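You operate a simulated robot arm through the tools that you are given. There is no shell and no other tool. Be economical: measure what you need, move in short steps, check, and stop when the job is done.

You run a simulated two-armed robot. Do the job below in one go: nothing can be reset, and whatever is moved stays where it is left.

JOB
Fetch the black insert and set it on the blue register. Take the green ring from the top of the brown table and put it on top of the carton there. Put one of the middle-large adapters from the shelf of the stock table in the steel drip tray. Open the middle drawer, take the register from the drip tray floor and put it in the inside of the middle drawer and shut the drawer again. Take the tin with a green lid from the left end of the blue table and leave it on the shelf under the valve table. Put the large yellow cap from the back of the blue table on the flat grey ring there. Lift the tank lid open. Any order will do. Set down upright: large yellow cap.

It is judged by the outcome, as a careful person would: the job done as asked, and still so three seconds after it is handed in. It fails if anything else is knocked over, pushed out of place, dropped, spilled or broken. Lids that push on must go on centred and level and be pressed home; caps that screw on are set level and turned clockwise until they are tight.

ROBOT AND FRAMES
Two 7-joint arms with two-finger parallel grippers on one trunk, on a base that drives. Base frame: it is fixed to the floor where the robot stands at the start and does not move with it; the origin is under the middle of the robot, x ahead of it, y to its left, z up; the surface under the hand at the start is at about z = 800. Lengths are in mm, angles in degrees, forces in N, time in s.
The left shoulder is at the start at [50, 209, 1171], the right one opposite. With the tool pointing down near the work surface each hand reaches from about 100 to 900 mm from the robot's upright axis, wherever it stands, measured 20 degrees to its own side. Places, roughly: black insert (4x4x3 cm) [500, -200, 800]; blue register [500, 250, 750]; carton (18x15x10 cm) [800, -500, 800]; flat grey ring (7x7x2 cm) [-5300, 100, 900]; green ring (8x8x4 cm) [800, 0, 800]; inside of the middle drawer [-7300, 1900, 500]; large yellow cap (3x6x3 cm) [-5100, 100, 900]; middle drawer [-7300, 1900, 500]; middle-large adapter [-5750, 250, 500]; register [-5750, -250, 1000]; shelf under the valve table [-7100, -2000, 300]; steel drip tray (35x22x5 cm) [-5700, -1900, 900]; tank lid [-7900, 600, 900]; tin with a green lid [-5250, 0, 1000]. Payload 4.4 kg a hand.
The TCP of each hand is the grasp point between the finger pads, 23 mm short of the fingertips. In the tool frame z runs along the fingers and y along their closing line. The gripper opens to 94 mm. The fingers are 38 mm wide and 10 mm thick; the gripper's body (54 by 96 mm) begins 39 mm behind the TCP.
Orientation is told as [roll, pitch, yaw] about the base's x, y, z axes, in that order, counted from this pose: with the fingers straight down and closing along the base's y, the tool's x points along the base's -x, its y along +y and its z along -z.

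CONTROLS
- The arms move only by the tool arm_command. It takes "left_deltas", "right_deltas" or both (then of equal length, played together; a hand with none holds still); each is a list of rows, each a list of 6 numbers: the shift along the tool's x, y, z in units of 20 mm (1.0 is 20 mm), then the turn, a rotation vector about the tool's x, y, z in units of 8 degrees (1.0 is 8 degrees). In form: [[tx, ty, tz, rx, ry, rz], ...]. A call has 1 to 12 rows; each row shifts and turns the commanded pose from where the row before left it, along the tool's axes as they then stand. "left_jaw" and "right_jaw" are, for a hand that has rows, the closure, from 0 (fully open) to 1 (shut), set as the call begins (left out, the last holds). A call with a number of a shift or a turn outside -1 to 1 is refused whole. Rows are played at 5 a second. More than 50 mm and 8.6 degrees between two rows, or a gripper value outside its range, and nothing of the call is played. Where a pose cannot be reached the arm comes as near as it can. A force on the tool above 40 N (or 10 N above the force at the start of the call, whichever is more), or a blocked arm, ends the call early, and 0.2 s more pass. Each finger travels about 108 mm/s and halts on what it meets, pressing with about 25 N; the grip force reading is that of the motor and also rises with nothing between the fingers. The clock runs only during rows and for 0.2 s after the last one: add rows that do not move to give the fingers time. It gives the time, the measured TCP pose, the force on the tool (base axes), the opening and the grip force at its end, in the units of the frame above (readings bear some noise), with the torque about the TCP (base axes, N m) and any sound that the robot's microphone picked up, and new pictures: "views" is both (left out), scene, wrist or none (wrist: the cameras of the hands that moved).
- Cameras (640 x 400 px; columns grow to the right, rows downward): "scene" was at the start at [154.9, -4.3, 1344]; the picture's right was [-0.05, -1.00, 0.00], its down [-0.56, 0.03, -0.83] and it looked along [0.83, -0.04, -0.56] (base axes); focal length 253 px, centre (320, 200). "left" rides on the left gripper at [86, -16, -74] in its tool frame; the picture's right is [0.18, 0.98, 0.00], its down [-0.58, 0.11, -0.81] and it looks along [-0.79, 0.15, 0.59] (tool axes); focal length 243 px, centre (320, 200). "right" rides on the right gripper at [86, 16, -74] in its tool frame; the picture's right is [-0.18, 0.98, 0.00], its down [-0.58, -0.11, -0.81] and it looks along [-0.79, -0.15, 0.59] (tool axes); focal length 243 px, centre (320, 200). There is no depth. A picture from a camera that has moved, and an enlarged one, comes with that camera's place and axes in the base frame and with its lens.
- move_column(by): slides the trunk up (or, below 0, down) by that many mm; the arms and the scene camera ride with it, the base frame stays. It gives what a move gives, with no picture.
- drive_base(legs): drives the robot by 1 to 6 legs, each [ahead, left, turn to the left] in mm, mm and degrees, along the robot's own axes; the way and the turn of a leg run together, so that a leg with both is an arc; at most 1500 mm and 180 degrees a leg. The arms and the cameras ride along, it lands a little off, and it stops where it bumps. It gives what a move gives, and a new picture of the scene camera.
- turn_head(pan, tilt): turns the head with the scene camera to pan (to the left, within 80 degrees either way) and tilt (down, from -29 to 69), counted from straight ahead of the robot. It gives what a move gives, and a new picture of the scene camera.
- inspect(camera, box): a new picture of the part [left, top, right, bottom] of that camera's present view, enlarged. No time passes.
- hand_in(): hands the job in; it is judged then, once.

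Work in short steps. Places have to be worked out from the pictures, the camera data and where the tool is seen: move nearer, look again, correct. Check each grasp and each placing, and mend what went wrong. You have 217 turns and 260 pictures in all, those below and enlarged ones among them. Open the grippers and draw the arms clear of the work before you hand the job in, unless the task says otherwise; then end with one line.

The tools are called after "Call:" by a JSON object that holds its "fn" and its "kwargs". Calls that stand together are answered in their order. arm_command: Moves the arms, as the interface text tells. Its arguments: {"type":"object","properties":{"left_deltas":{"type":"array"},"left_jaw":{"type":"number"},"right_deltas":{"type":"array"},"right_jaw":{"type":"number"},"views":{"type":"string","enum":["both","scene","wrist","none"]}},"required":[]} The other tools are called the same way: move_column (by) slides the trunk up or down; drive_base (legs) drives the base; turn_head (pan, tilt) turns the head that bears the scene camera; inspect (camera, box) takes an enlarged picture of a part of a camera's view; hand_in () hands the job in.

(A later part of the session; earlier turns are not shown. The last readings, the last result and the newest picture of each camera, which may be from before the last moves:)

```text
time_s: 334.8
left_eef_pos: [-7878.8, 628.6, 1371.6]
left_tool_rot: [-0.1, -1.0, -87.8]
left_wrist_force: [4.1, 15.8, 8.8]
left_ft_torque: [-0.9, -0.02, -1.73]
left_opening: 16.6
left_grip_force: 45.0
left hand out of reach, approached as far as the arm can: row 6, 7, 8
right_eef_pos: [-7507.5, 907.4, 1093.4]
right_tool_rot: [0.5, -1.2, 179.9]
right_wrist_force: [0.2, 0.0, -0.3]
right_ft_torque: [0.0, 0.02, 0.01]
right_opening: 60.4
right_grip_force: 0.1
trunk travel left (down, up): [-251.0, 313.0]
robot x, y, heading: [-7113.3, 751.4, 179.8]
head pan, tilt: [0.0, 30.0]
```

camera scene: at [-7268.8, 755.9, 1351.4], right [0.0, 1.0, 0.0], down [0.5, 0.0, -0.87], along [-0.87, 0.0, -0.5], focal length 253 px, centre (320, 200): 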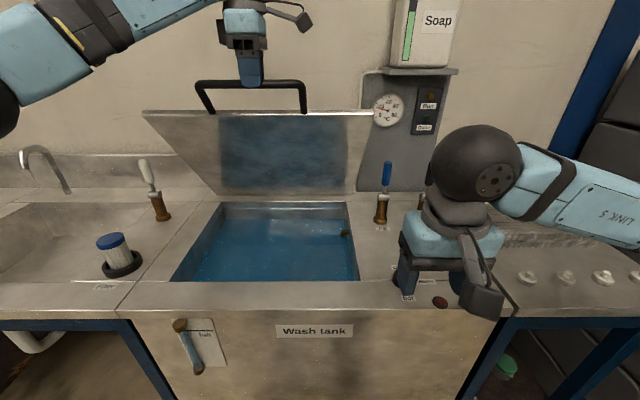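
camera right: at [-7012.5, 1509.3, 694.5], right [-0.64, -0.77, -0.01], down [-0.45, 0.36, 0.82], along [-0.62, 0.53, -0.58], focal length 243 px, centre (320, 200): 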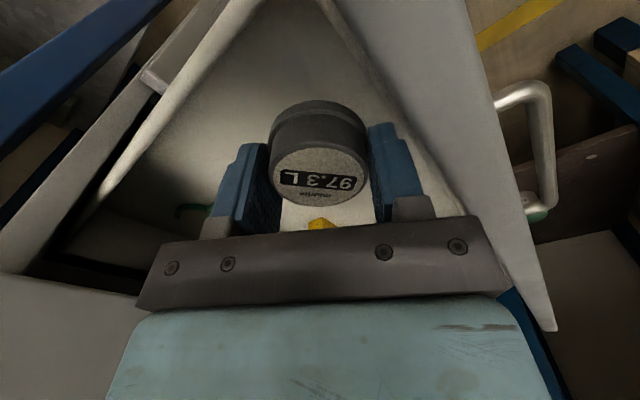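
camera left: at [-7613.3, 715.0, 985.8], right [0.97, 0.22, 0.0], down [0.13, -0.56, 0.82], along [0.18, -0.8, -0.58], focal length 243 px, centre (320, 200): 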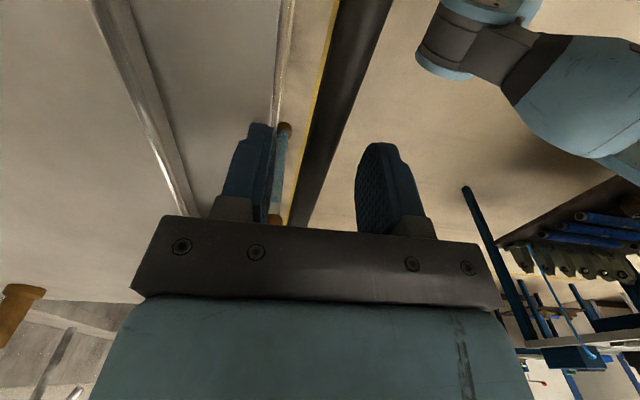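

At about 63°. I continue with alternating small trunk lifts and base moves.

Call:
{"fn": "move_column", "kwargs": {"by": 8}}

Call:
{"fn": "drive_base", "kwargs": {"legs": [[45, 0, 0]]}}

Call:
{"fn": "move_column", "kwargs": {"by": 14}}

Call:
{"fn": "drive_base", "kwargs": {"legs": [[45, 0, 0]]}}

```text
time_s: 335.3
left_eef_pos: [-7883.6, 628.7, 1374.7]
left_tool_rot: [0.3, -1.1, -87.8]
left_wrist_force: [-4.4, 18.2, -13.7]
left_ft_torque: [0.22, 0.11, -1.74]
left_opening: 16.9
left_grip_force: 45.4
right_eef_pos: [-7511.5, 907.0, 1099.4]
right_tool_rot: [0.5, -1.1, 179.9]
right_wrist_force: [-0.1, 0.5, 0.0]
right_ft_torque: [0.0, -0.01, -0.02]
right_opening: 60.2
right_grip_force: 0.2
trunk travel left (down, up): [-259.0, 305.0]
robot x, y, heading: [-7115.4, 750.1, 179.6]
head pan, tilt: [0.0, 30.0]
```

```text
time_s: 336.2
left_eef_pos: [-7920.9, 625.8, 1383.0]
left_tool_rot: [-0.3, -1.0, -87.7]
left_wrist_force: [8.0, 5.9, 23.3]
left_ft_torque: [0.18, -0.2, -1.69]
left_opening: 17.1
left_grip_force: 44.8
right_eef_pos: [-7550.7, 905.3, 1103.1]
right_tool_rot: [0.3, -1.6, 180.0]
right_wrist_force: [-0.1, -0.5, 0.6]
right_ft_torque: [0.02, -0.04, -0.01]
right_opening: 60.2
right_grip_force: 0.0
trunk travel left (down, up): [-259.0, 305.0]
robot x, y, heading: [-7159.2, 753.6, 180.1]
head pan, tilt: [0.0, 30.0]
camera scene: at [-7311.0, 755.0, 1359.8], right [0.0, 1.0, 0.0], down [0.5, 0.0, -0.87], along [-0.87, 0.0, -0.5], focal length 253 px, centre (320, 200)
```

scene: 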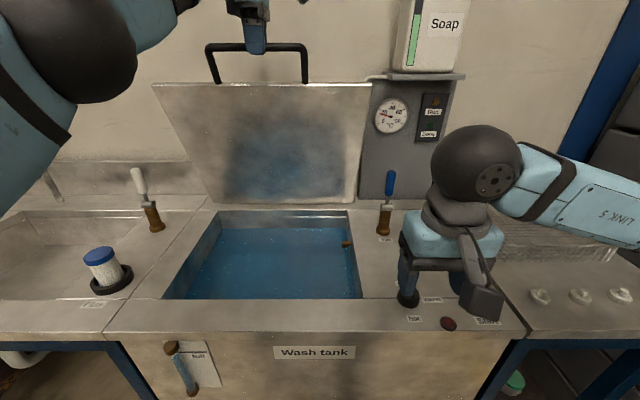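

```text
time_s: 336.9
left_eef_pos: [-7930.7, 626.3, 1388.1]
left_tool_rot: [0.4, -0.8, -87.7]
left_wrist_force: [-7.0, 5.4, -24.1]
left_ft_torque: [0.26, 0.08, -1.8]
left_opening: 17.0
left_grip_force: 45.0
right_eef_pos: [-7556.6, 904.7, 1113.2]
right_tool_rot: [0.4, -1.0, 179.9]
right_wrist_force: [0.0, -0.3, 0.3]
right_ft_torque: [-0.01, 0.01, -0.01]
right_opening: 60.3
right_grip_force: 0.1
trunk travel left (down, up): [-273.0, 291.0]
robot x, y, heading: [-7156.6, 751.8, 179.7]
head pan, tilt: [0.0, 30.0]
```

```text
time_s: 337.8
left_eef_pos: [-7965.9, 625.3, 1399.6]
left_tool_rot: [-0.4, -0.8, -87.6]
left_wrist_force: [7.1, 7.4, 27.3]
left_ft_torque: [0.6, -0.12, -1.77]
left_opening: 16.8
left_grip_force: 45.0
right_eef_pos: [-7594.0, 905.9, 1116.6]
right_tool_rot: [0.4, -1.5, -179.9]
right_wrist_force: [0.1, 0.0, -0.1]
right_ft_torque: [0.01, 0.0, -0.01]
right_opening: 60.1
right_grip_force: 0.0
trunk travel left (down, up): [-273.0, 291.0]
robot x, y, heading: [-7202.1, 753.1, 179.6]
head pan, tilt: [0.0, 30.0]
camera scene: at [-7356.1, 755.0, 1374.0], right [0.0, 1.0, 0.0], down [0.5, 0.0, -0.87], along [-0.87, 0.0, -0.5], focal length 253 px, centre (320, 200)
```

scene: 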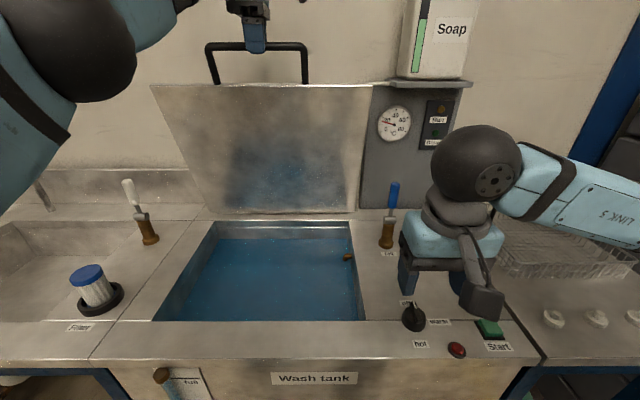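

About 74°. I go on the same way.

Call:
{"fn": "move_column", "kwargs": {"by": 12}}

Call:
{"fn": "drive_base", "kwargs": {"legs": [[45, 0, 0]]}}

```text
time_s: 338.4
left_eef_pos: [-7973.9, 626.2, 1402.7]
left_tool_rot: [0.2, -0.8, -87.7]
left_wrist_force: [-4.5, 4.6, -21.0]
left_ft_torque: [0.23, 0.1, -1.84]
left_opening: 16.8
left_grip_force: 44.9
right_eef_pos: [-7601.3, 905.7, 1125.5]
right_tool_rot: [0.5, -0.9, 179.9]
right_wrist_force: [-0.1, -0.2, 0.0]
right_ft_torque: [0.03, 0.0, -0.01]
right_opening: 60.2
right_grip_force: 0.0
trunk travel left (down, up): [-285.0, 279.0]
robot x, y, heading: [-7201.3, 751.7, 180.1]
head pan, tilt: [0.0, 30.0]
```

```text
time_s: 339.3
left_eef_pos: [-8012.1, 625.5, 1413.0]
left_tool_rot: [-0.5, -1.0, -87.7]
left_wrist_force: [2.9, 5.5, 20.5]
left_ft_torque: [0.67, -0.12, -1.8]
left_opening: 16.9
left_grip_force: 44.9
right_eef_pos: [-7641.9, 906.0, 1127.9]
right_tool_rot: [0.3, -1.4, -180.0]
right_wrist_force: [-0.1, -0.4, -0.7]
right_ft_torque: [-0.02, -0.01, 0.0]
right_opening: 60.1
right_grip_force: 0.1
trunk travel left (down, up): [-285.0, 279.0]
robot x, y, heading: [-7248.1, 751.7, 179.9]
head pan, tilt: [0.0, 30.0]
camera scene: at [-7403.4, 754.9, 1385.7], right [0.0, 1.0, 0.0], down [0.5, 0.0, -0.87], along [-0.87, 0.0, -0.5], focal length 253 px, centre (320, 200)
```

scene: 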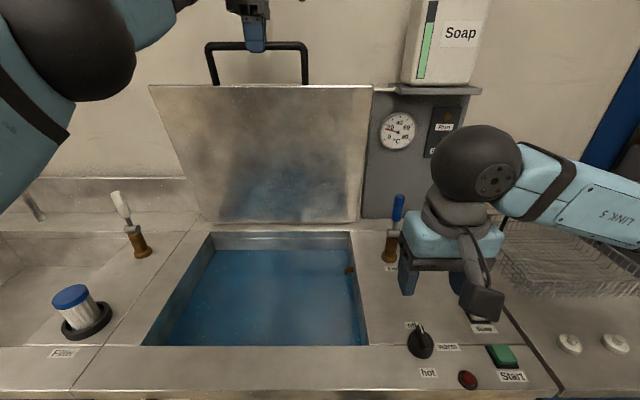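

About 79°. A little more: trunk +8, base +45 (stopping if it bumps).

Call:
{"fn": "move_column", "kwargs": {"by": 9}}

Call:
{"fn": "drive_base", "kwargs": {"legs": [[45, 0, 0]]}}

```text
time_s: 339.9
left_eef_pos: [-8020.3, 626.7, 1413.7]
left_tool_rot: [0.1, -0.9, -87.7]
left_wrist_force: [-2.5, 5.2, -21.8]
left_ft_torque: [-0.13, 0.04, -1.82]
left_opening: 17.0
left_grip_force: 44.8
right_eef_pos: [-7647.2, 905.3, 1134.1]
right_tool_rot: [0.4, -1.0, -179.9]
right_wrist_force: [-0.8, 0.2, 0.1]
right_ft_torque: [-0.04, -0.03, 0.02]
right_opening: 60.3
right_grip_force: 0.2
trunk travel left (down, up): [-294.0, 270.0]
robot x, y, heading: [-7245.6, 753.2, 179.9]
head pan, tilt: [0.0, 30.0]
```

```text
time_s: 340.9
left_eef_pos: [-8055.6, 624.3, 1420.9]
left_tool_rot: [-0.4, -0.6, -87.9]
left_wrist_force: [-0.4, 0.1, -9.9]
left_ft_torque: [-0.66, 0.08, -1.86]
left_opening: 17.0
left_grip_force: 45.2
right_eef_pos: [-7684.1, 903.1, 1135.3]
right_tool_rot: [0.4, -1.0, -180.1]
right_wrist_force: [-0.2, 0.6, 0.3]
right_ft_torque: [0.01, 0.0, -0.01]
right_opening: 60.4
right_grip_force: 0.1
trunk travel left (down, up): [-294.0, 270.0]
robot x, y, heading: [-7283.8, 754.2, 179.7]
head pan, tilt: [0.0, 30.0]
stopped in leg 1: the robot was blocked; the commanded pose is now the measured one
camera scene: at [-7446.6, 753.2, 1393.9], right [0.0, 1.0, 0.0], down [0.5, 0.0, -0.87], along [-0.87, 0.0, -0.5], focal length 253 px, centre (320, 200)
```

scene: 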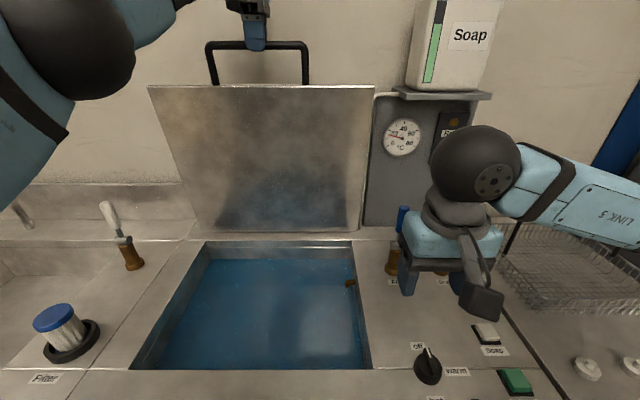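

The base is against the tank at about 84°. The right hand, closed, will push the lid's underside past vertical; first I bring it in front of the lid.

Call:
{"fn": "arm_command", "kwargs": {"right_deltas": [[0, 0.9, -0.35, 0, 0, 0], [0, 0.9, -0.35, 0, 0, 0], [0, 0.9, -0.35, 0, 0, 0], [0, 0.9, -0.35, 0, 0, 0], [0, 0.9, -0.35, 0, 0, 0], [0, 0.9, -0.35, 0, 0, 0], [0, 0.8, -0.3, 0, 0, 0], [-1, 0, 0, 0, 0, 0], [-1, 0, 0, 0, 0, 0], [-1, 0, 0, 0, 0, 0], [-1, 0, 0, 0, 0, 0], [-1, 0, 0, 0, 0, 0]], "right_jaw": 1, "views": "none"}}

Call:
{"fn": "arm_command", "kwargs": {"right_deltas": [[-1, 0, 0, 0, 0, 0], [-1, 0, 0, 0, 0, 0], [-1, 0, 0, 0, 0, 0], [-1, 0, 0, 0, 0, 0], [-1, 0, 0, 0, 0, 0], [-1, 0, 0, 0, 0, 0], [-1, 0, 0, 0, 0, 0], [-1, 0, 0, 0, 0, 0], [-1, 0, 0, 0, 0, 0], [-1, 0, 0, 0, 0, 0]], "views": "scene"}}

```text
time_s: 343.5
left_eef_pos: [-8055.8, 625.5, 1420.5]
left_tool_rot: [-0.3, -0.6, -87.7]
left_wrist_force: [-2.5, 3.7, -15.2]
left_ft_torque: [0.57, -0.03, -1.77]
left_opening: 16.8
left_grip_force: 44.6
right_eef_pos: [-7784.6, 781.8, 1184.9]
right_tool_rot: [0.4, -1.0, -179.9]
right_wrist_force: [-0.1, 0.2, 0.5]
right_ft_torque: [0.02, 0.01, 0.01]
right_opening: 0.3
right_grip_force: 25.2
trunk travel left (down, up): [-294.0, 270.0]
robot x, y, heading: [-7287.3, 750.4, 179.8]
head pan, tilt: [0.0, 30.0]
```

```text
time_s: 345.7
left_eef_pos: [-8055.6, 625.6, 1419.5]
left_tool_rot: [-0.3, -0.7, -87.8]
left_wrist_force: [-2.7, 4.4, -14.3]
left_ft_torque: [-0.15, 0.01, -1.76]
left_opening: 16.7
left_grip_force: 45.0
right_eef_pos: [-7985.5, 780.3, 1188.8]
right_tool_rot: [0.3, -0.9, -180.0]
right_wrist_force: [-0.5, -1.2, -0.2]
right_ft_torque: [0.0, 0.0, -0.02]
right_opening: 0.0
right_grip_force: 25.5
trunk travel left (down, up): [-294.0, 270.0]
robot x, y, heading: [-7286.6, 755.0, 179.7]
head pan, tilt: [0.0, 30.0]
camera scene: at [-7448.2, 754.1, 1393.6], right [0.0, 1.0, 0.0], down [0.5, 0.0, -0.86], along [-0.86, 0.0, -0.5], focal length 253 px, centre (320, 200)
```

scene: 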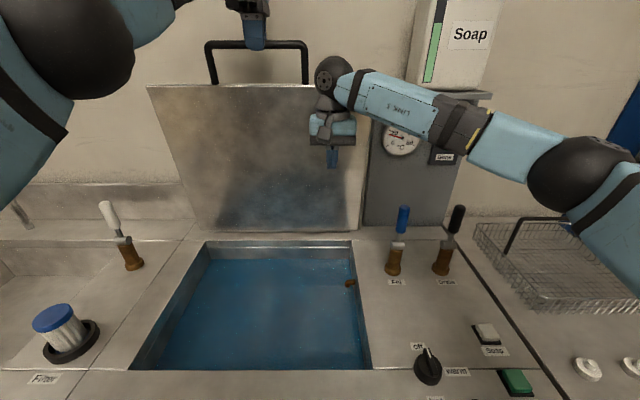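

I ease the right hand forward to touch the lid's underside.

Call:
{"fn": "arm_command", "kwargs": {"right_deltas": [[-0.5, 0, 0, 0, 0, 0], [-0.5, 0, 0, 0, 0, 0], [-0.5, 0, 0, 0, 0, 0], [-0.5, 0, 0, 0, 0, 0], [-0.4, 0, 0, 0, 0, 0], [-0.4, 0, 0, 0, 0, 0], [-0.4, 0, 0, 0, 0, 0], [-0.3, 0, 0, 0, 0, 0]], "views": "none"}}

```text
time_s: 346.6
left_eef_pos: [-8056.0, 624.5, 1420.7]
left_tool_rot: [-0.8, -0.6, -87.9]
left_wrist_force: [-4.4, 0.9, -6.3]
left_ft_torque: [-0.93, 0.17, -1.8]
left_opening: 16.8
left_grip_force: 44.8
right_eef_pos: [-8016.1, 782.3, 1190.2]
right_tool_rot: [0.1, -0.9, -180.0]
right_wrist_force: [5.5, 1.1, -1.0]
right_ft_torque: [-0.19, 0.44, -0.15]
right_opening: 0.0
right_grip_force: 25.5
trunk travel left (down, up): [-294.0, 270.0]
robot x, y, heading: [-7287.7, 754.2, 180.1]
head pan, tilt: [0.0, 30.0]
stopped in row 4 (right hand): the force on the tool passed its limit at 60 N (the readings are from after the stop); the commanded pose is now the measured one
```

The right hand now supports the lid. I open the left hand and lift it off the bar.

Call:
{"fn": "arm_command", "kwargs": {"left_deltas": [[0, 0, 0, 0, 0, 0], [0, 0, 0, 0, 0, 0], [0, 0, 0, 0, 0, 0]], "left_jaw": 0.3, "views": "none"}}

Call:
{"fn": "move_column", "kwargs": {"by": 50}}

Call:
{"fn": "arm_command", "kwargs": {"left_deltas": [[0, 0.5, 0, 0, 0, 0], [0, 1, 0, 0, 0, 0], [0, 1, 0, 0, 0, 0]], "views": "scene"}}

```text
time_s: 347.4
left_eef_pos: [-8055.9, 623.7, 1421.5]
left_tool_rot: [-0.9, -0.5, -87.7]
left_wrist_force: [-0.6, 0.0, 0.9]
left_ft_torque: [0.0, 0.01, 0.02]
left_opening: 66.0
left_grip_force: 0.1
right_eef_pos: [-8016.4, 781.5, 1190.9]
right_tool_rot: [0.1, -0.9, -179.7]
right_wrist_force: [-0.1, -0.7, -0.3]
right_ft_torque: [0.01, -0.01, -0.01]
right_opening: 0.0
right_grip_force: 24.9
trunk travel left (down, up): [-294.0, 270.0]
robot x, y, heading: [-7286.0, 751.9, 179.8]
head pan, tilt: [0.0, 30.0]
```

```text
time_s: 348.4
left_eef_pos: [-8052.6, 623.8, 1472.6]
left_tool_rot: [-1.0, -0.5, -87.6]
left_wrist_force: [0.3, -0.1, 0.5]
left_ft_torque: [-0.03, 0.02, 0.0]
left_opening: 66.0
left_grip_force: 0.0
right_eef_pos: [-8013.8, 780.9, 1240.6]
right_tool_rot: [0.2, -1.1, -179.8]
right_wrist_force: [15.1, -0.6, -6.3]
right_ft_torque: [-0.17, 1.01, -0.28]
right_opening: 0.1
right_grip_force: 25.2
trunk travel left (down, up): [-344.0, 220.0]
robot x, y, heading: [-7288.4, 753.8, 179.7]
head pan, tilt: [0.0, 30.0]
```

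```text
time_s: 349.2
left_eef_pos: [-8003.9, 625.7, 1473.3]
left_tool_rot: [-1.0, -0.5, -87.6]
left_wrist_force: [0.3, 0.4, 0.5]
left_ft_torque: [0.03, -0.01, 0.01]
left_opening: 65.8
left_grip_force: 0.0
right_eef_pos: [-8013.2, 779.8, 1242.3]
right_tool_rot: [0.3, -1.0, -179.9]
right_wrist_force: [18.2, -1.7, -6.4]
right_ft_torque: [0.05, 1.22, -0.21]
right_opening: 0.0
right_grip_force: 24.9
trunk travel left (down, up): [-344.0, 220.0]
robot x, y, heading: [-7286.4, 748.8, 179.8]
head pan, tilt: [0.0, 30.0]
camera scene: at [-7443.0, 753.3, 1444.3], right [0.0, 1.0, 0.0], down [0.5, 0.0, -0.87], along [-0.87, 0.0, -0.5], focal length 253 px, centre (320, 200)
```

scene: 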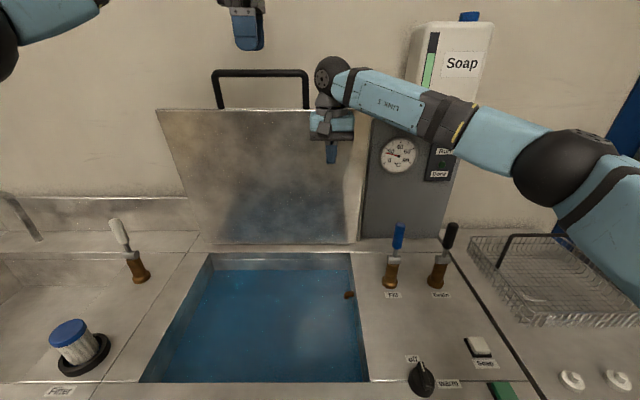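

The left hand is clear. I push the lid back with the right hand past vertical.

Call:
{"fn": "arm_command", "kwargs": {"right_deltas": [[-0.5, 0, 0, 0, 0, 0], [-0.5, 0, 0, 0, 0, 0], [-0.5, 0, 0, 0, 0, 0], [-0.5, 0, 0, 0, 0, 0], [-0.5, 0, 0, 0, 0, 0], [-0.5, 0, 0, 0, 0, 0], [-0.5, 0, 0, 0, 0, 0], [-0.5, 0, 0, 0, 0, 0]], "views": "scene"}}

```text
time_s: 349.5
left_eef_pos: [-8003.2, 627.5, 1472.9]
left_tool_rot: [-1.0, -0.4, -87.6]
left_wrist_force: [0.4, 0.3, -0.9]
left_ft_torque: [0.02, -0.03, 0.03]
left_opening: 65.6
left_grip_force: 0.1
right_eef_pos: [-8012.0, 782.2, 1242.2]
right_tool_rot: [0.2, -0.9, -179.8]
right_wrist_force: [17.8, 4.3, 1.4]
right_ft_torque: [-0.3, 1.58, -0.47]
right_opening: 0.0
right_grip_force: 24.4
trunk travel left (down, up): [-344.0, 220.0]
robot x, y, heading: [-7285.4, 751.6, 179.8]
head pan, tilt: [0.0, 30.0]
stopped in row 1 (right hand): the force on the tool passed its limit at 46 N (the readings are from after the stop); the commanded pose is now the measured one
camera scene: at [-7442.0, 755.0, 1444.7], right [0.0, 1.0, 0.0], down [0.5, 0.0, -0.87], along [-0.87, 0.0, -0.5], focal length 253 px, centre (320, 200)
```

scene: 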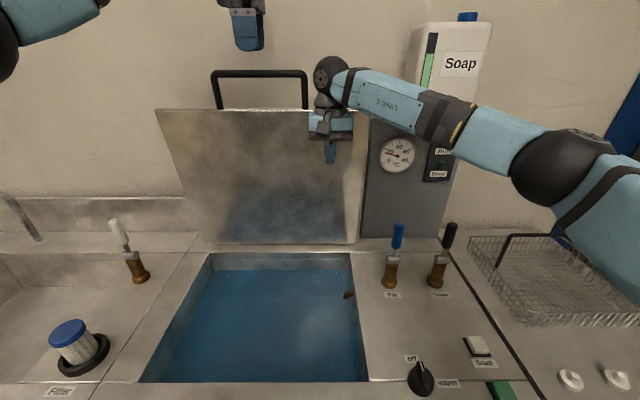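

The lid won't go further — 84° seems to be its stop — and it hardly leaned on the hand. I draw the right hand back 40 mm to see whether the lid stays.

Call:
{"fn": "arm_command", "kwargs": {"right_deltas": [[0.3, 0, 0, 0, 0, 0], [0.3, 0, 0, 0, 0, 0], [0.7, 0, 0, 0, 0, 0], [0.7, 0, 0, 0, 0, 0], [0, 0, 0, 0, 0, 0], [0, 0, 0, 0, 0, 0], [0, 0, 0, 0, 0, 0]], "views": "scene"}}

```text
time_s: 351.1
left_eef_pos: [-8007.0, 625.6, 1471.1]
left_tool_rot: [-0.9, -0.6, -87.6]
left_wrist_force: [-0.8, -0.2, 0.7]
left_ft_torque: [0.0, -0.01, 0.04]
left_opening: 65.5
left_grip_force: 0.0
right_eef_pos: [-7975.3, 781.4, 1238.5]
right_tool_rot: [0.2, -0.7, -179.6]
right_wrist_force: [0.4, 0.9, 0.4]
right_ft_torque: [0.02, 0.0, 0.02]
right_opening: 0.0
right_grip_force: 24.9
trunk travel left (down, up): [-344.0, 220.0]
robot x, y, heading: [-7285.2, 753.5, 179.8]
head pan, tilt: [0.0, 30.0]
camera scene: at [-7445.4, 753.8, 1444.0], right [0.0, 1.0, 0.0], down [0.5, 0.0, -0.87], along [-0.87, 0.0, -0.5], focal length 253 px, centre (320, 200)
```

scene: 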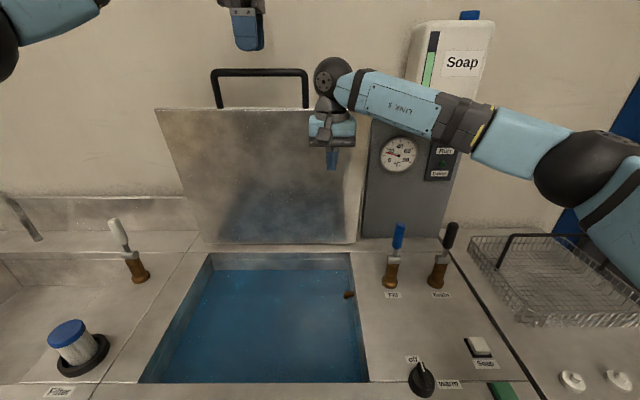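

The lid stays open by itself. I draw both arms back.

Call:
{"fn": "arm_command", "kwargs": {"right_deltas": [[1, 0, 0, 0, 0, 0], [1, 0, 0, 0, 0, 0], [1, 0, 0, 0, 0, 0], [1, 0, 0, 0, 0, 0], [1, 0, 0, 0, 0, 0], [1, 0, 0, 0, 0, 0], [1, 0, 0, 0, 0, 0], [1, 0, 0, 0, 0, 0], [1, 0, 0, 0, 0, 0], [1, -0.5, 0, 0, 0, 0], [1, -0.5, 0, 0, 0, 0], [1, -0.5, 0, 0, 0, 0]], "left_deltas": [[0, 1, 0, 0, 0, 0], [0, 1, 0, 0, 0, 0], [0, 1, 0, 0, 0, 0], [0, 1, 0, 0, 0, 0], [0, 1, 0, 0, 0, 0], [0, 1, 0, 0, 0, 0], [0, 1, 0, 0, 0, 0], [0, 1, 0, 0, 0, 0], [0, 1, 0, 0, 0, 0], [-0.5, 1, 0, 0, 0, 0], [-0.5, 1, 0, 0, 0, 0], [-0.5, 1, 0, 0, 0, 0]], "left_jaw": 0, "right_jaw": 0, "views": "none"}}

Call:
{"fn": "drive_base", "kwargs": {"legs": [[-300, 0, 0]]}}

```text
time_s: 353.7
left_eef_pos: [-7763.6, 607.5, 1469.0]
left_tool_rot: [-0.8, -0.5, -87.6]
left_wrist_force: [0.7, 0.5, 0.7]
left_ft_torque: [-0.02, 0.02, 0.01]
left_opening: 94.0
left_grip_force: 0.1
right_eef_pos: [-7734.8, 809.7, 1236.4]
right_tool_rot: [0.1, -0.7, -179.7]
right_wrist_force: [0.6, -0.6, 0.0]
right_ft_torque: [0.01, 0.01, -0.01]
right_opening: 94.0
right_grip_force: 0.1
trunk travel left (down, up): [-344.0, 220.0]
robot x, y, heading: [-7285.3, 751.1, 179.9]
head pan, tilt: [0.0, 30.0]
```

```text
time_s: 355.8
left_eef_pos: [-7459.6, 606.6, 1467.8]
left_tool_rot: [-0.8, -0.4, -87.7]
left_wrist_force: [1.1, 0.2, -0.6]
left_ft_torque: [0.02, 0.0, 0.01]
left_opening: 93.9
left_grip_force: 0.1
right_eef_pos: [-7430.1, 810.5, 1236.3]
right_tool_rot: [-0.1, -0.6, -179.7]
right_wrist_force: [0.4, -0.2, -0.7]
right_ft_torque: [0.04, 0.01, 0.0]
right_opening: 93.8
right_grip_force: 0.1
trunk travel left (down, up): [-344.0, 220.0]
robot x, y, heading: [-6981.8, 753.5, 180.1]
head pan, tilt: [0.0, 30.0]
camera scene: at [-7139.0, 752.7, 1443.9], right [0.0, 1.0, 0.0], down [0.5, 0.0, -0.87], along [-0.87, 0.0, -0.5], focal length 253 px, centre (320, 200)
```

scene: 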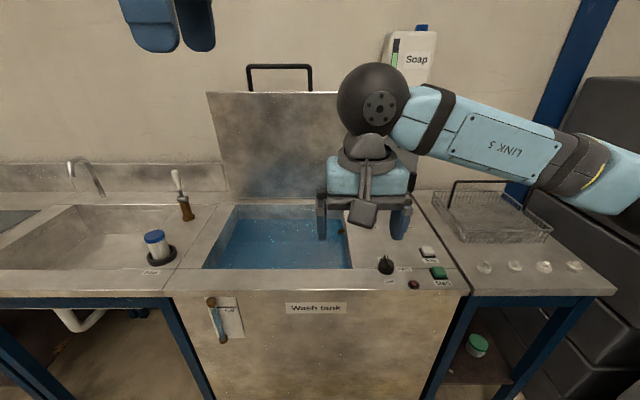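

The lid stands open. Next the adapters: I square the left hand, then drive round to the back of the stock table.

Call:
{"fn": "arm_command", "kwargs": {"left_deltas": [[0, 0, 0, 0, 0, 0.96], [0, 0, 0, 0, 0, 0.96], [0, 0, 0, 0, 0, 0.96], [0, 0, 0, 0, 0, 0.96], [0, 0, 0, 0, 0, 0.96], [0, 0, 0, 0, 0, 0.96], [0, 0, 0, 0, 0, 0.96], [0, 0, 0, 0, 0, 0.96], [0, 0, 0, 0, 0, 0.96], [0, 0, 0, 0, 0, 0.96], [0, 0, 0, 0, 0, 0.96], [0, 0, 0, 0, 0, 0.96]], "views": "none"}}

Call:
{"fn": "arm_command", "kwargs": {"left_deltas": [[0, 1, 1, 0, 0, 0], [0, 1, 1, 0, 0, 0], [0, 1, 1, 0, 0, 0], [0, 1, 1, 0, 0, 0], [0, 1, 1, 0, 0, 0], [0, 1, 1, 0, 0, 0], [0, 0, 1, 0, 0, 0], [0, 0, 1, 0, 0, 0], [0, 0, 1, 0, 0, 0], [0, 0, 1, 0, 0, 0], [0, 0, 1, 0, 0, 0], [0, 0, 1, 0, 0, 0]], "right_deltas": [[0, -1, 0, 0, 0, 0], [0, -1, 0, 0, 0, 0], [0, -1, 0, 0, 0, 0], [0, -1, 0, 0, 0, 0], [0, -1, 0, 0, 0, 0], [0, -1, 0, 0, 0, 0], [0, -1, 0, 0, 0, 0], [0, 0, 0, 0, 0, 0], [0, 0, 0, 0, 0, 0], [0, 0, 0, 0, 0, 0], [0, 0, 0, 0, 0, 0], [0, 0, 0, 0, 0, 0]], "views": "none"}}

Call:
{"fn": "drive_base", "kwargs": {"legs": [[-150, -250, 0], [0, 0, 90], [0, 800, 0]]}}

```text
time_s: 358.4
left_eef_pos: [-7459.5, 604.9, 1468.1]
left_tool_rot: [0.5, -0.8, -179.8]
left_wrist_force: [-0.1, -0.5, 0.8]
left_ft_torque: [0.02, 0.0, 0.05]
left_opening: 94.0
left_grip_force: 0.1
right_eef_pos: [-7429.8, 809.2, 1237.0]
right_tool_rot: [0.2, -0.7, -179.8]
right_wrist_force: [0.4, -0.3, -0.3]
right_ft_torque: [0.0, 0.01, 0.02]
right_opening: 94.3
right_grip_force: 0.0
trunk travel left (down, up): [-344.0, 220.0]
robot x, y, heading: [-6979.9, 750.8, 180.0]
head pan, tilt: [0.0, 30.0]
```

```text
time_s: 360.9
left_eef_pos: [-7462.1, 483.8, 1230.2]
left_tool_rot: [0.5, -1.0, -179.7]
left_wrist_force: [0.1, -0.4, 0.3]
left_ft_torque: [0.01, -0.04, 0.02]
left_opening: 94.0
left_grip_force: 0.1
right_eef_pos: [-7430.5, 950.1, 1237.9]
right_tool_rot: [0.1, -0.7, -179.6]
right_wrist_force: [0.2, -0.8, 0.3]
right_ft_torque: [-0.01, 0.01, 0.01]
right_opening: 93.8
right_grip_force: 0.0
trunk travel left (down, up): [-344.0, 220.0]
robot x, y, heading: [-6983.3, 755.5, 179.9]
head pan, tilt: [0.0, 30.0]
```

```text
time_s: 374.5
left_eef_pos: [-5776.4, 512.1, 1230.7]
left_tool_rot: [0.4, -0.8, -90.2]
left_wrist_force: [-1.2, 0.7, -0.3]
left_ft_torque: [0.0, -0.01, -0.03]
left_opening: 93.8
left_grip_force: 0.1
right_eef_pos: [-6241.3, 547.7, 1236.8]
right_tool_rot: [0.1, -0.7, -90.2]
right_wrist_force: [-0.7, 0.7, 0.5]
right_ft_torque: [0.04, -0.01, 0.0]
right_opening: 93.9
right_grip_force: 0.0
trunk travel left (down, up): [-344.0, 220.0]
robot x, y, heading: [-6040.0, 996.2, -90.8]
head pan, tilt: [0.0, 30.0]
camera scene: at [-6042.6, 838.3, 1444.0], right [-1.0, 0.01, 0.0], down [0.01, 0.5, -0.87], along [-0.01, -0.87, -0.5], focal length 253 px, centre (320, 200)
```

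scene: 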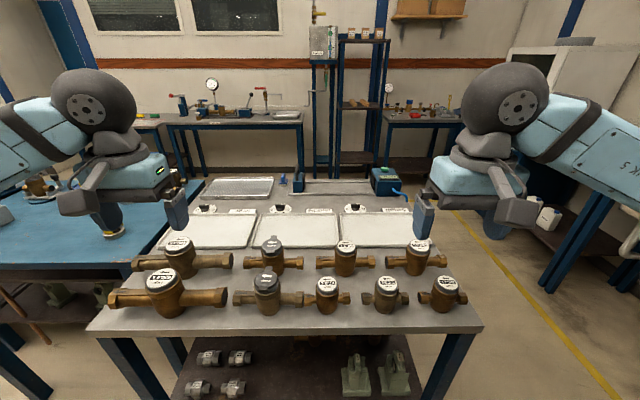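

From the back, four labelled adapters and two clamps are visible on the shelf's edge. I zoom in.

Call:
{"fn": "inspect", "kwargs": {"camera": "scene", "box": [170, 335, 280, 400]}}

Call:
{"fn": "turn_head", "kwargs": {"pan": 10, "tilt": 52}}

```text
5.82 times, centred on (225, 368) of scene
camera zoom: at [-6042.6, 838.3, 1444.0], right [-1.0, 0.01, 0.0], down [0.01, 0.5, -0.87], along [-0.01, -0.87, -0.5], focal length 1472 px, centre (873, -774)
```

zoom: 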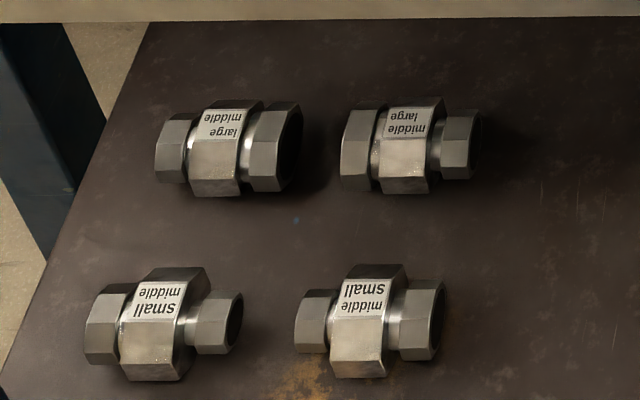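

```text
time_s: 375.4
left_eef_pos: [-5777.2, 511.7, 1229.6]
left_tool_rot: [0.5, -0.9, -90.2]
left_wrist_force: [0.1, -0.2, -0.5]
left_ft_torque: [-0.02, -0.01, -0.02]
left_opening: 93.9
left_grip_force: 0.1
right_eef_pos: [-6241.6, 549.0, 1236.6]
right_tool_rot: [0.1, -0.6, -90.2]
right_wrist_force: [-0.3, -0.9, -0.4]
right_ft_torque: [0.01, 0.01, -0.03]
right_opening: 94.0
right_grip_force: 0.1
trunk travel left (down, up): [-344.0, 220.0]
robot x, y, heading: [-6039.1, 995.6, -90.5]
head pan, tilt: [10.0, 52.0]
camera scene: at [-6029.5, 854.6, 1411.9], right [-0.99, -0.16, 0.0], down [-0.13, 0.78, -0.62], along [0.1, -0.61, -0.79], focal length 253 px, centre (320, 200)
```

scene: 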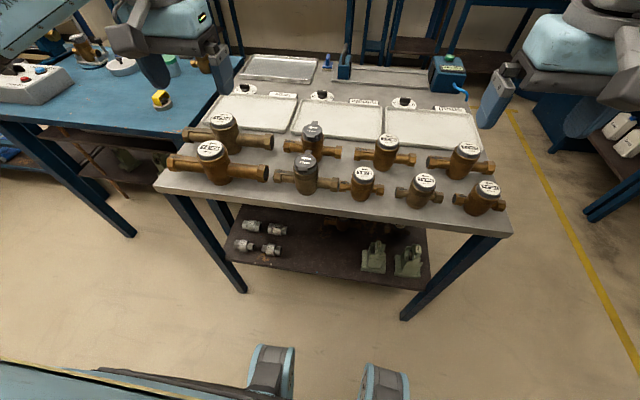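

The rear-row pair are "middle–large" at about (-5639,314) and (-5753,314) on the shelf (z≈430). I back off, turn the left hand 90°, and pull the right hand in, before lowering the trunk.

Call:
{"fn": "drive_base", "kwargs": {"legs": [[-270, -60, 0]]}}

Call:
{"fn": "arm_command", "kwargs": {"left_deltas": [[0, 0, 0, 0, 0, -0.94], [0, 0, 0, 0, 0, -0.94], [0, 0, 0, 0, 0, -0.94], [0, 0, 0, 0, 0, -0.94], [0, 0, 0, 0, 0, -0.94], [0, 0, 0, 0, 0, -0.94], [0, 0, 0, 0, 0, -0.94], [0, 0, 0, 0, 0, -0.94], [0, 0, 0, 0, 0, -0.94], [0, 0, 0, 0, 0, -0.94], [0, 0, 0, 0, 0, -0.94], [0, 0, 0, 0, 0, -0.94]], "right_deltas": [[1, 0, 0, 0, 0, 0], [1, 0, 0, 0, 0, 0], [1, 0, 0, 0, 0, 0], [1, 0, 0, 0, 0, 0], [1, 0, 0, 0, 0, 0], [1, 0, 0, 0, 0, 0], [1, 0, 0, 0, 0, 0], [0, 0, 0, 0, 0, 0], [0, 0, 0, 0, 0, 0], [0, 0, 0, 0, 0, 0], [0, 0, 0, 0, 0, 0], [0, 0, 0, 0, 0, 0]], "views": "none"}}

Call:
{"fn": "move_column", "kwargs": {"by": -340}}

```text
time_s: 377.3
left_eef_pos: [-5832.5, 778.5, 1228.6]
left_tool_rot: [0.5, -0.7, -90.2]
left_wrist_force: [-1.3, 0.6, 0.4]
left_ft_torque: [0.02, -0.01, 0.03]
left_opening: 93.9
left_grip_force: 0.1
right_eef_pos: [-6298.9, 813.9, 1236.9]
right_tool_rot: [0.1, -0.7, -90.2]
right_wrist_force: [-0.7, -0.2, 0.2]
right_ft_torque: [0.01, -0.02, -0.02]
right_opening: 94.1
right_grip_force: 0.0
trunk travel left (down, up): [-344.0, 220.0]
robot x, y, heading: [-6099.8, 1260.0, -90.7]
head pan, tilt: [10.0, 52.0]
camera scene: at [-6086.4, 1120.8, 1411.8], right [-0.99, -0.16, 0.0], down [-0.13, 0.78, -0.62], along [0.1, -0.61, -0.79], focal length 253 px, centre (320, 200)
```

scene: 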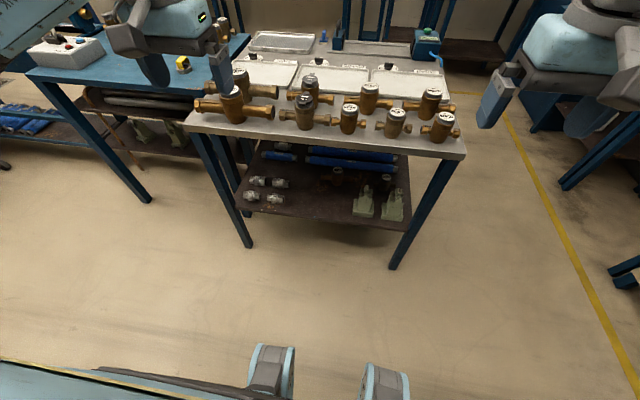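

```text
time_s: 379.9
left_eef_pos: [-5831.9, 777.5, 1230.0]
left_tool_rot: [-0.8, -0.5, 0.3]
left_wrist_force: [0.2, -0.9, 0.3]
left_ft_torque: [0.0, 0.01, 0.04]
left_opening: 94.1
left_grip_force: 0.1
right_eef_pos: [-6299.9, 954.7, 1235.6]
right_tool_rot: [0.1, -0.7, -90.1]
right_wrist_force: [-1.0, -0.5, 0.9]
right_ft_torque: [0.05, 0.0, 0.0]
right_opening: 94.1
right_grip_force: 0.1
trunk travel left (down, up): [-344.0, 220.0]
robot x, y, heading: [-6098.4, 1261.3, -90.9]
head pan, tilt: [10.0, 52.0]
```

```text
time_s: 383.2
left_eef_pos: [-5833.3, 778.0, 889.5]
left_tool_rot: [-0.8, -0.5, 0.1]
left_wrist_force: [0.5, 1.0, 0.1]
left_ft_torque: [0.0, 0.01, 0.02]
left_opening: 94.0
left_grip_force: 0.0
right_eef_pos: [-6298.9, 953.9, 895.9]
right_tool_rot: [0.1, -0.7, -90.1]
right_wrist_force: [0.9, 0.7, -0.6]
right_ft_torque: [0.04, 0.02, -0.03]
right_opening: 94.0
right_grip_force: 0.0
trunk travel left (down, up): [-4.0, 560.0]
robot x, y, heading: [-6095.7, 1265.1, -91.0]
head pan, tilt: [10.0, 52.0]
```

Now the left hand goes down to about z 480 in the open.

Call:
{"fn": "arm_command", "kwargs": {"left_deltas": [[0, 0, 1, 0, 0, 0], [0, 0, 1, 0, 0, 0], [0, 0, 1, 0, 0, 0], [0, 0, 1, 0, 0, 0], [0, 0, 1, 0, 0, 0], [0, 0, 1, 0, 0, 0], [0, 0, 1, 0, 0, 0], [0, 0, 1, 0, 0, 0], [0, 0, 1, 0, 0, 0], [0, 0, 1, 0, 0, 0], [0, 0, 1, 0, 0, 0], [0, 0, 1, 0, 0, 0]], "left_jaw": 0.2, "views": "none"}}

Call:
{"fn": "arm_command", "kwargs": {"left_deltas": [[0, 0, 1, 0, 0, 0], [0, 0, 1, 0, 0, 0], [0, 0, 1, 0, 0, 0], [0, 0, 1, 0, 0, 0], [0, 0, 1, 0, 0, 0], [0, 0, 1, 0, 0, 0], [0, 0, 1, 0, 0, 0], [0, 0, 0, 0, 0, 0]], "views": "scene"}}

```text
time_s: 385.8
left_eef_pos: [-5832.1, 775.2, 648.4]
left_tool_rot: [-0.9, -0.4, 0.0]
left_wrist_force: [-0.5, 0.5, -0.9]
left_ft_torque: [0.0, -0.01, -0.01]
left_opening: 75.1
left_grip_force: 0.1
right_eef_pos: [-6298.4, 953.9, 895.4]
right_tool_rot: [0.2, -0.7, -90.2]
right_wrist_force: [-0.2, 0.4, -0.4]
right_ft_torque: [0.01, -0.01, 0.0]
right_opening: 94.1
right_grip_force: 0.1
trunk travel left (down, up): [-4.0, 560.0]
robot x, y, heading: [-6096.1, 1261.8, -90.7]
head pan, tilt: [10.0, 52.0]
```

```text
time_s: 387.6
left_eef_pos: [-5830.9, 773.1, 510.1]
left_tool_rot: [-0.8, -0.5, 0.0]
left_wrist_force: [-0.2, -1.2, 0.1]
left_ft_torque: [-0.03, 0.01, 0.02]
left_opening: 75.1
left_grip_force: 0.1
right_eef_pos: [-6299.7, 953.4, 895.8]
right_tool_rot: [0.1, -0.7, -90.2]
right_wrist_force: [-0.2, -0.2, -0.8]
right_ft_torque: [0.01, 0.0, 0.01]
right_opening: 93.9
right_grip_force: 0.0
trunk travel left (down, up): [-4.0, 560.0]
robot x, y, heading: [-6098.5, 1262.8, -90.5]
head pan, tilt: [10.0, 52.0]
camera scene: at [-6086.5, 1120.7, 1071.8], right [-0.99, -0.16, 0.0], down [-0.13, 0.78, -0.62], along [0.1, -0.61, -0.79], focal length 253 px, centre (320, 200)
```

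scene: 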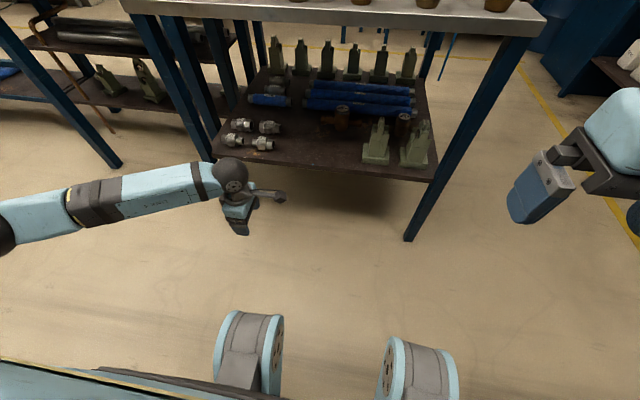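

Call:
{"fn": "inspect", "kwargs": {"camera": "scene", "box": [200, 90, 300, 190]}}

```text
4.00 times, centred on (250, 140) of scene
camera zoom: at [-6086.5, 1120.7, 1071.8], right [-0.99, -0.16, 0.0], down [-0.13, 0.78, -0.62], along [0.1, -0.61, -0.79], focal length 1012 px, centre (600, 440)
```

zoom: 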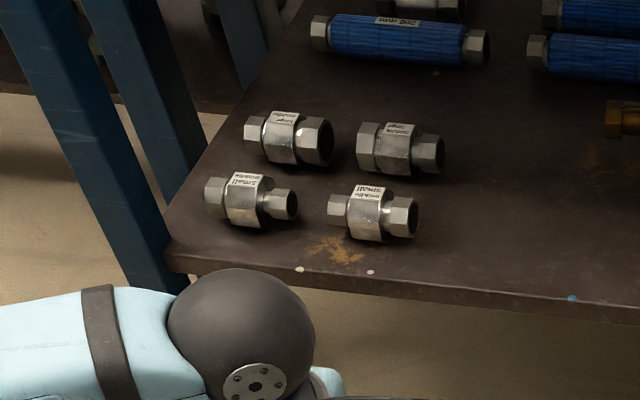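

The left forearm would clash with the table leg, so the right hand (elbow on the open side) takes it. I raise the left hand away, rotate the right hand 90° the mirrored way, and sidestep.

Call:
{"fn": "arm_command", "kwargs": {"left_deltas": [[0, 0.8, -1, 0, 0, 0], [0, 0.8, -1, 0, 0, 0], [0, 0.8, -1, 0, 0, 0], [0, 0.8, -1, 0, 0, 0], [0, 0.8, -1, 0, 0, 0], [0, 0.8, -1, 0, 0, 0], [0, 0.8, -1, 0, 0, 0], [0, 0.8, -1, 0, 0, 0], [0, 0.8, -1, 0, 0, 0], [0, 0.8, -1, 0, 0, 0], [0, 0.8, -1, 0, 0, 0], [0, 0.8, -1, 0, 0, 0]], "right_deltas": [[0, 0, 0, 0, 0, 0.94], [0, 0, 0, 0, 0, 0.94], [0, 0, 0, 0, 0, 0.94], [0, 0, 0, 0, 0, 0.94], [0, 0, 0, 0, 0, 0.94], [0, 0, 0, 0, 0, 0.94], [0, 0, 0, 0, 0, 0.94], [0, 0, 0, 0, 0, 0.94], [0, 0, 0, 0, 0, 0.94], [0, 0, 0, 0, 0, 0.94], [0, 0, 0, 0, 0, 0.94], [0, 0, 0, 0, 0, 0.94]], "views": "none"}}

Call:
{"fn": "drive_base", "kwargs": {"legs": [[0, 515, 0]]}}

```text
time_s: 390.2
left_eef_pos: [-5836.5, 915.0, 739.0]
left_tool_rot: [-0.7, -0.5, 0.0]
left_wrist_force: [-0.3, -0.5, 0.6]
left_ft_torque: [0.01, 0.01, 0.03]
left_opening: 75.2
left_grip_force: 0.0
left hand out of reach, approached as far as the arm can: row 10, 11, 12
right_eef_pos: [-6299.8, 952.8, 895.1]
right_tool_rot: [0.7, 0.2, 179.6]
right_wrist_force: [-0.8, 0.1, 0.4]
right_ft_torque: [-0.04, 0.01, -0.02]
right_opening: 93.7
right_grip_force: 0.1
trunk travel left (down, up): [-4.0, 560.0]
robot x, y, heading: [-6095.4, 1259.4, -90.9]
head pan, tilt: [10.0, 52.0]
```

```text
time_s: 395.1
left_eef_pos: [-5335.3, 907.9, 736.2]
left_tool_rot: [-0.7, -0.5, -0.1]
left_wrist_force: [-0.3, -0.9, -0.5]
left_ft_torque: [0.02, 0.03, 0.02]
left_opening: 75.3
left_grip_force: 0.1
right_eef_pos: [-5797.1, 948.1, 895.8]
right_tool_rot: [0.8, 0.1, 179.4]
right_wrist_force: [0.0, -0.1, 0.5]
right_ft_torque: [0.01, -0.01, 0.02]
right_opening: 93.7
right_grip_force: 0.1
trunk travel left (down, up): [-4.0, 560.0]
robot x, y, heading: [-5596.5, 1258.5, -91.0]
head pan, tilt: [10.0, 52.0]
camera scene: at [-5583.4, 1113.7, 1071.8], right [-0.99, -0.16, 0.0], down [-0.13, 0.78, -0.62], along [0.1, -0.61, -0.79], focal length 253 px, centre (320, 200)
```

scene: 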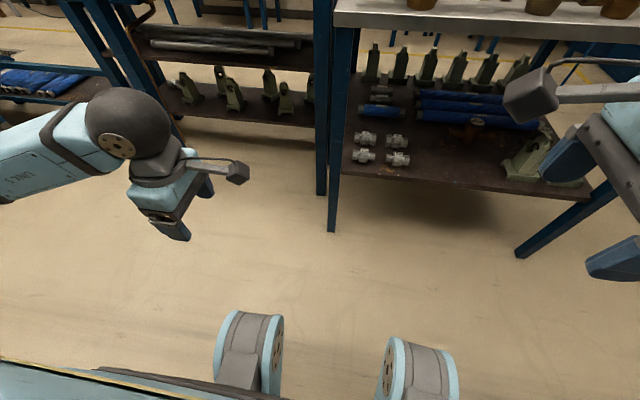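

The rotation worked. I lower the right hand and stretch it forward in the open.

Call:
{"fn": "arm_command", "kwargs": {"right_deltas": [[0.2, 0.8, 1, 0, 0, 0], [0.2, 0.8, 1, 0, 0, 0], [0.2, 0.8, 1, 0, 0, 0], [0.2, 0.8, 1, 0, 0, 0], [0.2, 0.8, 1, 0, 0, 0], [0.2, 0.8, 1, 0, 0, 0], [0.2, 0.8, 1, 0, 0, 0], [0.2, 0.8, 1, 0, 0, 0], [0.2, 0.8, 1, 0, 0, 0], [0.2, 0.8, 1, 0, 0, 0], [0.2, 0.8, 1, 0, 0, 0], [0.2, 0.8, 1, 0, 0, 0]], "right_jaw": 0.2, "views": "none"}}

Call:
{"fn": "arm_command", "kwargs": {"right_deltas": [[0, 0, 1, 0, 0, 0], [0, 0, 1, 0, 0, 0], [0, 0, 1, 0, 0, 0], [0, 0, 1, 0, 0, 0], [0, 0, 1, 0, 0, 0], [0, 0, 1, 0, 0, 0], [0, 0, 1, 0, 0, 0]], "views": "both"}}

```text
time_s: 397.8
left_eef_pos: [-5335.4, 906.9, 737.3]
left_tool_rot: [-0.7, -0.5, -0.1]
left_wrist_force: [0.6, -0.1, 0.4]
left_ft_torque: [0.02, -0.02, 0.01]
left_opening: 75.1
left_grip_force: 0.1
right_eef_pos: [-5749.4, 752.9, 659.5]
right_tool_rot: [0.8, 0.2, 179.4]
right_wrist_force: [0.1, -0.1, -0.2]
right_ft_torque: [0.05, -0.04, 0.01]
right_opening: 75.5
right_grip_force: 0.1
trunk travel left (down, up): [-4.0, 560.0]
robot x, y, heading: [-5596.3, 1257.5, -90.6]
head pan, tilt: [10.0, 52.0]
```

```text
time_s: 399.4
left_eef_pos: [-5335.2, 907.8, 739.6]
left_tool_rot: [-0.7, -0.5, 0.0]
left_wrist_force: [-0.3, -0.3, 0.0]
left_ft_torque: [0.01, -0.01, -0.02]
left_opening: 75.1
left_grip_force: 0.0
right_eef_pos: [-5750.2, 750.9, 520.4]
right_tool_rot: [0.6, 0.1, 179.5]
right_wrist_force: [0.4, -0.2, 0.5]
right_ft_torque: [-0.03, 0.03, 0.02]
right_opening: 75.1
right_grip_force: 0.0
trunk travel left (down, up): [-4.0, 560.0]
robot x, y, heading: [-5594.0, 1258.2, -91.0]
head pan, tilt: [10.0, 52.0]
camera scene: at [-5583.5, 1113.7, 1071.9], right [-0.99, -0.16, 0.0], down [-0.13, 0.78, -0.62], along [0.1, -0.61, -0.79], focal length 253 px, centre (320, 200)
camera right: at [-5664.0, 733.1, 592.2], right [-0.19, -0.98, 0.01], down [-0.58, 0.12, 0.8], along [-0.79, 0.15, -0.59], focal length 243 px, centre (320, 200)
```

scene: 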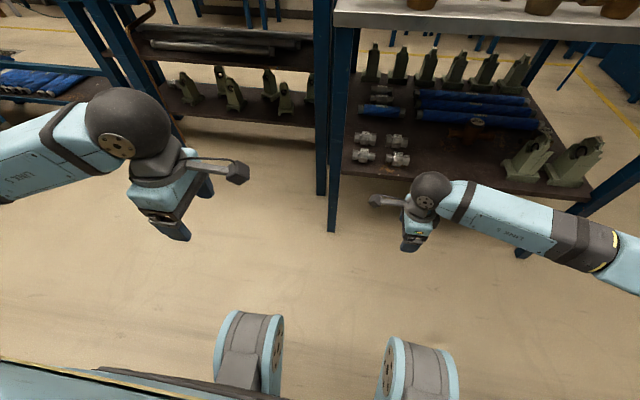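
right: 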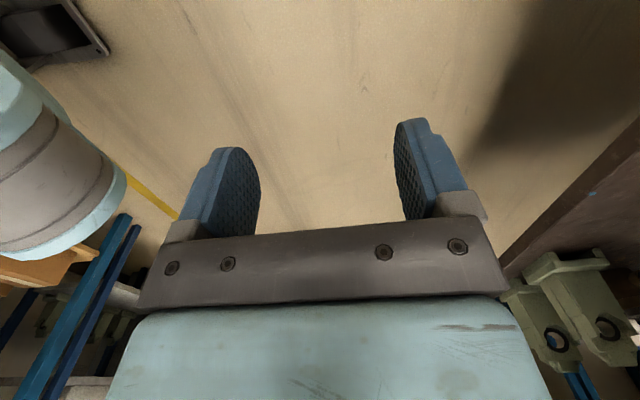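

The forearm would pass low over the clamps; stretching the arm further forward aligns it better. I extend 240 mm and look.

Call:
{"fn": "arm_command", "kwargs": {"right_deltas": [[0, 1, -0.1, 0, 0, 0], [0, 1, -0.1, 0, 0, 0], [0, 1, -0.1, 0, 0, 0], [0, 1, -0.1, 0, 0, 0], [0, 1, -0.1, 0, 0, 0], [0, 1, -0.1, 0, 0, 0], [0, 1, -0.1, 0, 0, 0], [0, 1, -0.1, 0, 0, 0], [0, 1, 0, 0, 0, 0], [0, 1, 0, 0, 0, 0], [0, 1, 0, 0, 0, 0], [0, 1, 0, 0, 0, 0]], "views": "scene"}}

```text
time_s: 401.9
left_eef_pos: [-5333.7, 907.6, 738.7]
left_tool_rot: [-0.8, -0.5, 0.0]
left_wrist_force: [0.4, 0.8, 0.5]
left_ft_torque: [-0.05, -0.01, -0.02]
left_opening: 75.1
left_grip_force: 0.0
right_eef_pos: [-5753.4, 509.3, 537.1]
right_tool_rot: [0.6, 0.1, 179.5]
right_wrist_force: [-0.4, 0.2, -0.5]
right_ft_torque: [0.01, 0.01, -0.02]
right_opening: 75.2
right_grip_force: 0.0
trunk travel left (down, up): [-4.0, 560.0]
robot x, y, heading: [-5592.4, 1254.5, -91.1]
head pan, tilt: [10.0, 52.0]
camera scene: at [-5583.4, 1113.8, 1071.8], right [-0.99, -0.16, 0.0], down [-0.13, 0.78, -0.62], along [0.1, -0.61, -0.79], focal length 253 px, centre (320, 200)
```

scene: 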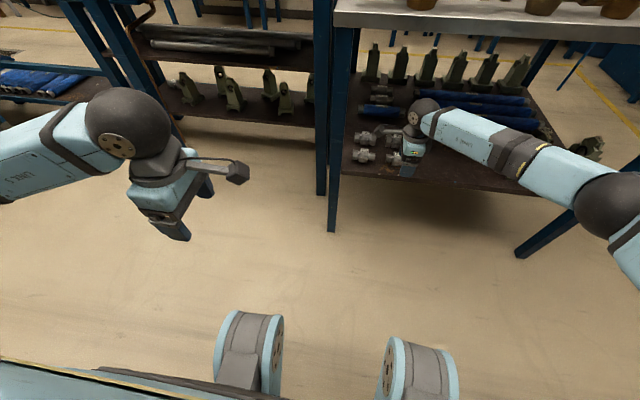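

Much better: the forearm now clears the clamps and leg. I drive in 200 mm and look with the wrist camera.

Call:
{"fn": "drive_base", "kwargs": {"legs": [[198, 0, 0]]}}

Call:
{"fn": "inspect", "kwargs": {"camera": "right", "box": [0, 0, 640, 400]}}

```text
time_s: 403.5
left_eef_pos: [-5338.5, 714.5, 739.5]
left_tool_rot: [-0.7, -0.5, -0.1]
left_wrist_force: [-0.2, 0.2, -0.8]
left_ft_torque: [0.06, 0.02, 0.0]
left_opening: 75.1
left_grip_force: 0.0
right_eef_pos: [-5755.8, 316.1, 537.5]
right_tool_rot: [0.7, 0.0, 179.4]
right_wrist_force: [-0.2, -0.2, 0.6]
right_ft_torque: [-0.02, 0.03, -0.02]
right_opening: 75.2
right_grip_force: 0.1
trunk travel left (down, up): [-4.0, 560.0]
robot x, y, heading: [-5597.7, 1057.9, -91.3]
head pan, tilt: [10.0, 52.0]
camera scene: at [-5586.4, 920.8, 1071.8], right [-0.99, -0.16, 0.0], down [-0.13, 0.78, -0.62], along [0.1, -0.61, -0.79], focal length 253 px, centre (320, 200)
```

scene: 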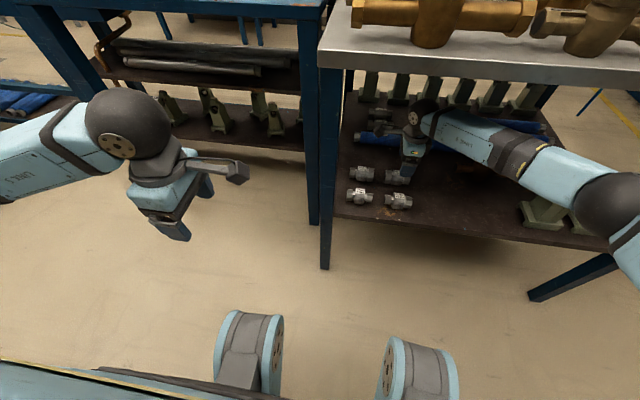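

```text
1.00 times, centred on (320, 200) of right (not enlarged: the box is as wide or as high as the picture)
camera zoom: at [-5669.0, 298.4, 609.7], right [-0.19, -0.98, 0.01], down [-0.58, 0.12, 0.8], along [-0.79, 0.15, -0.59], focal length 243 px, centre (320, 200)
```

zoom: 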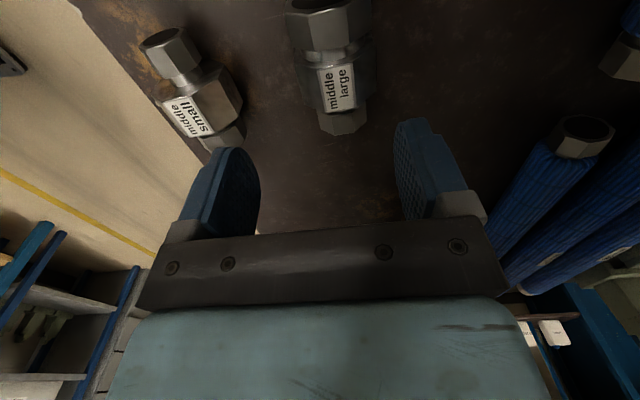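

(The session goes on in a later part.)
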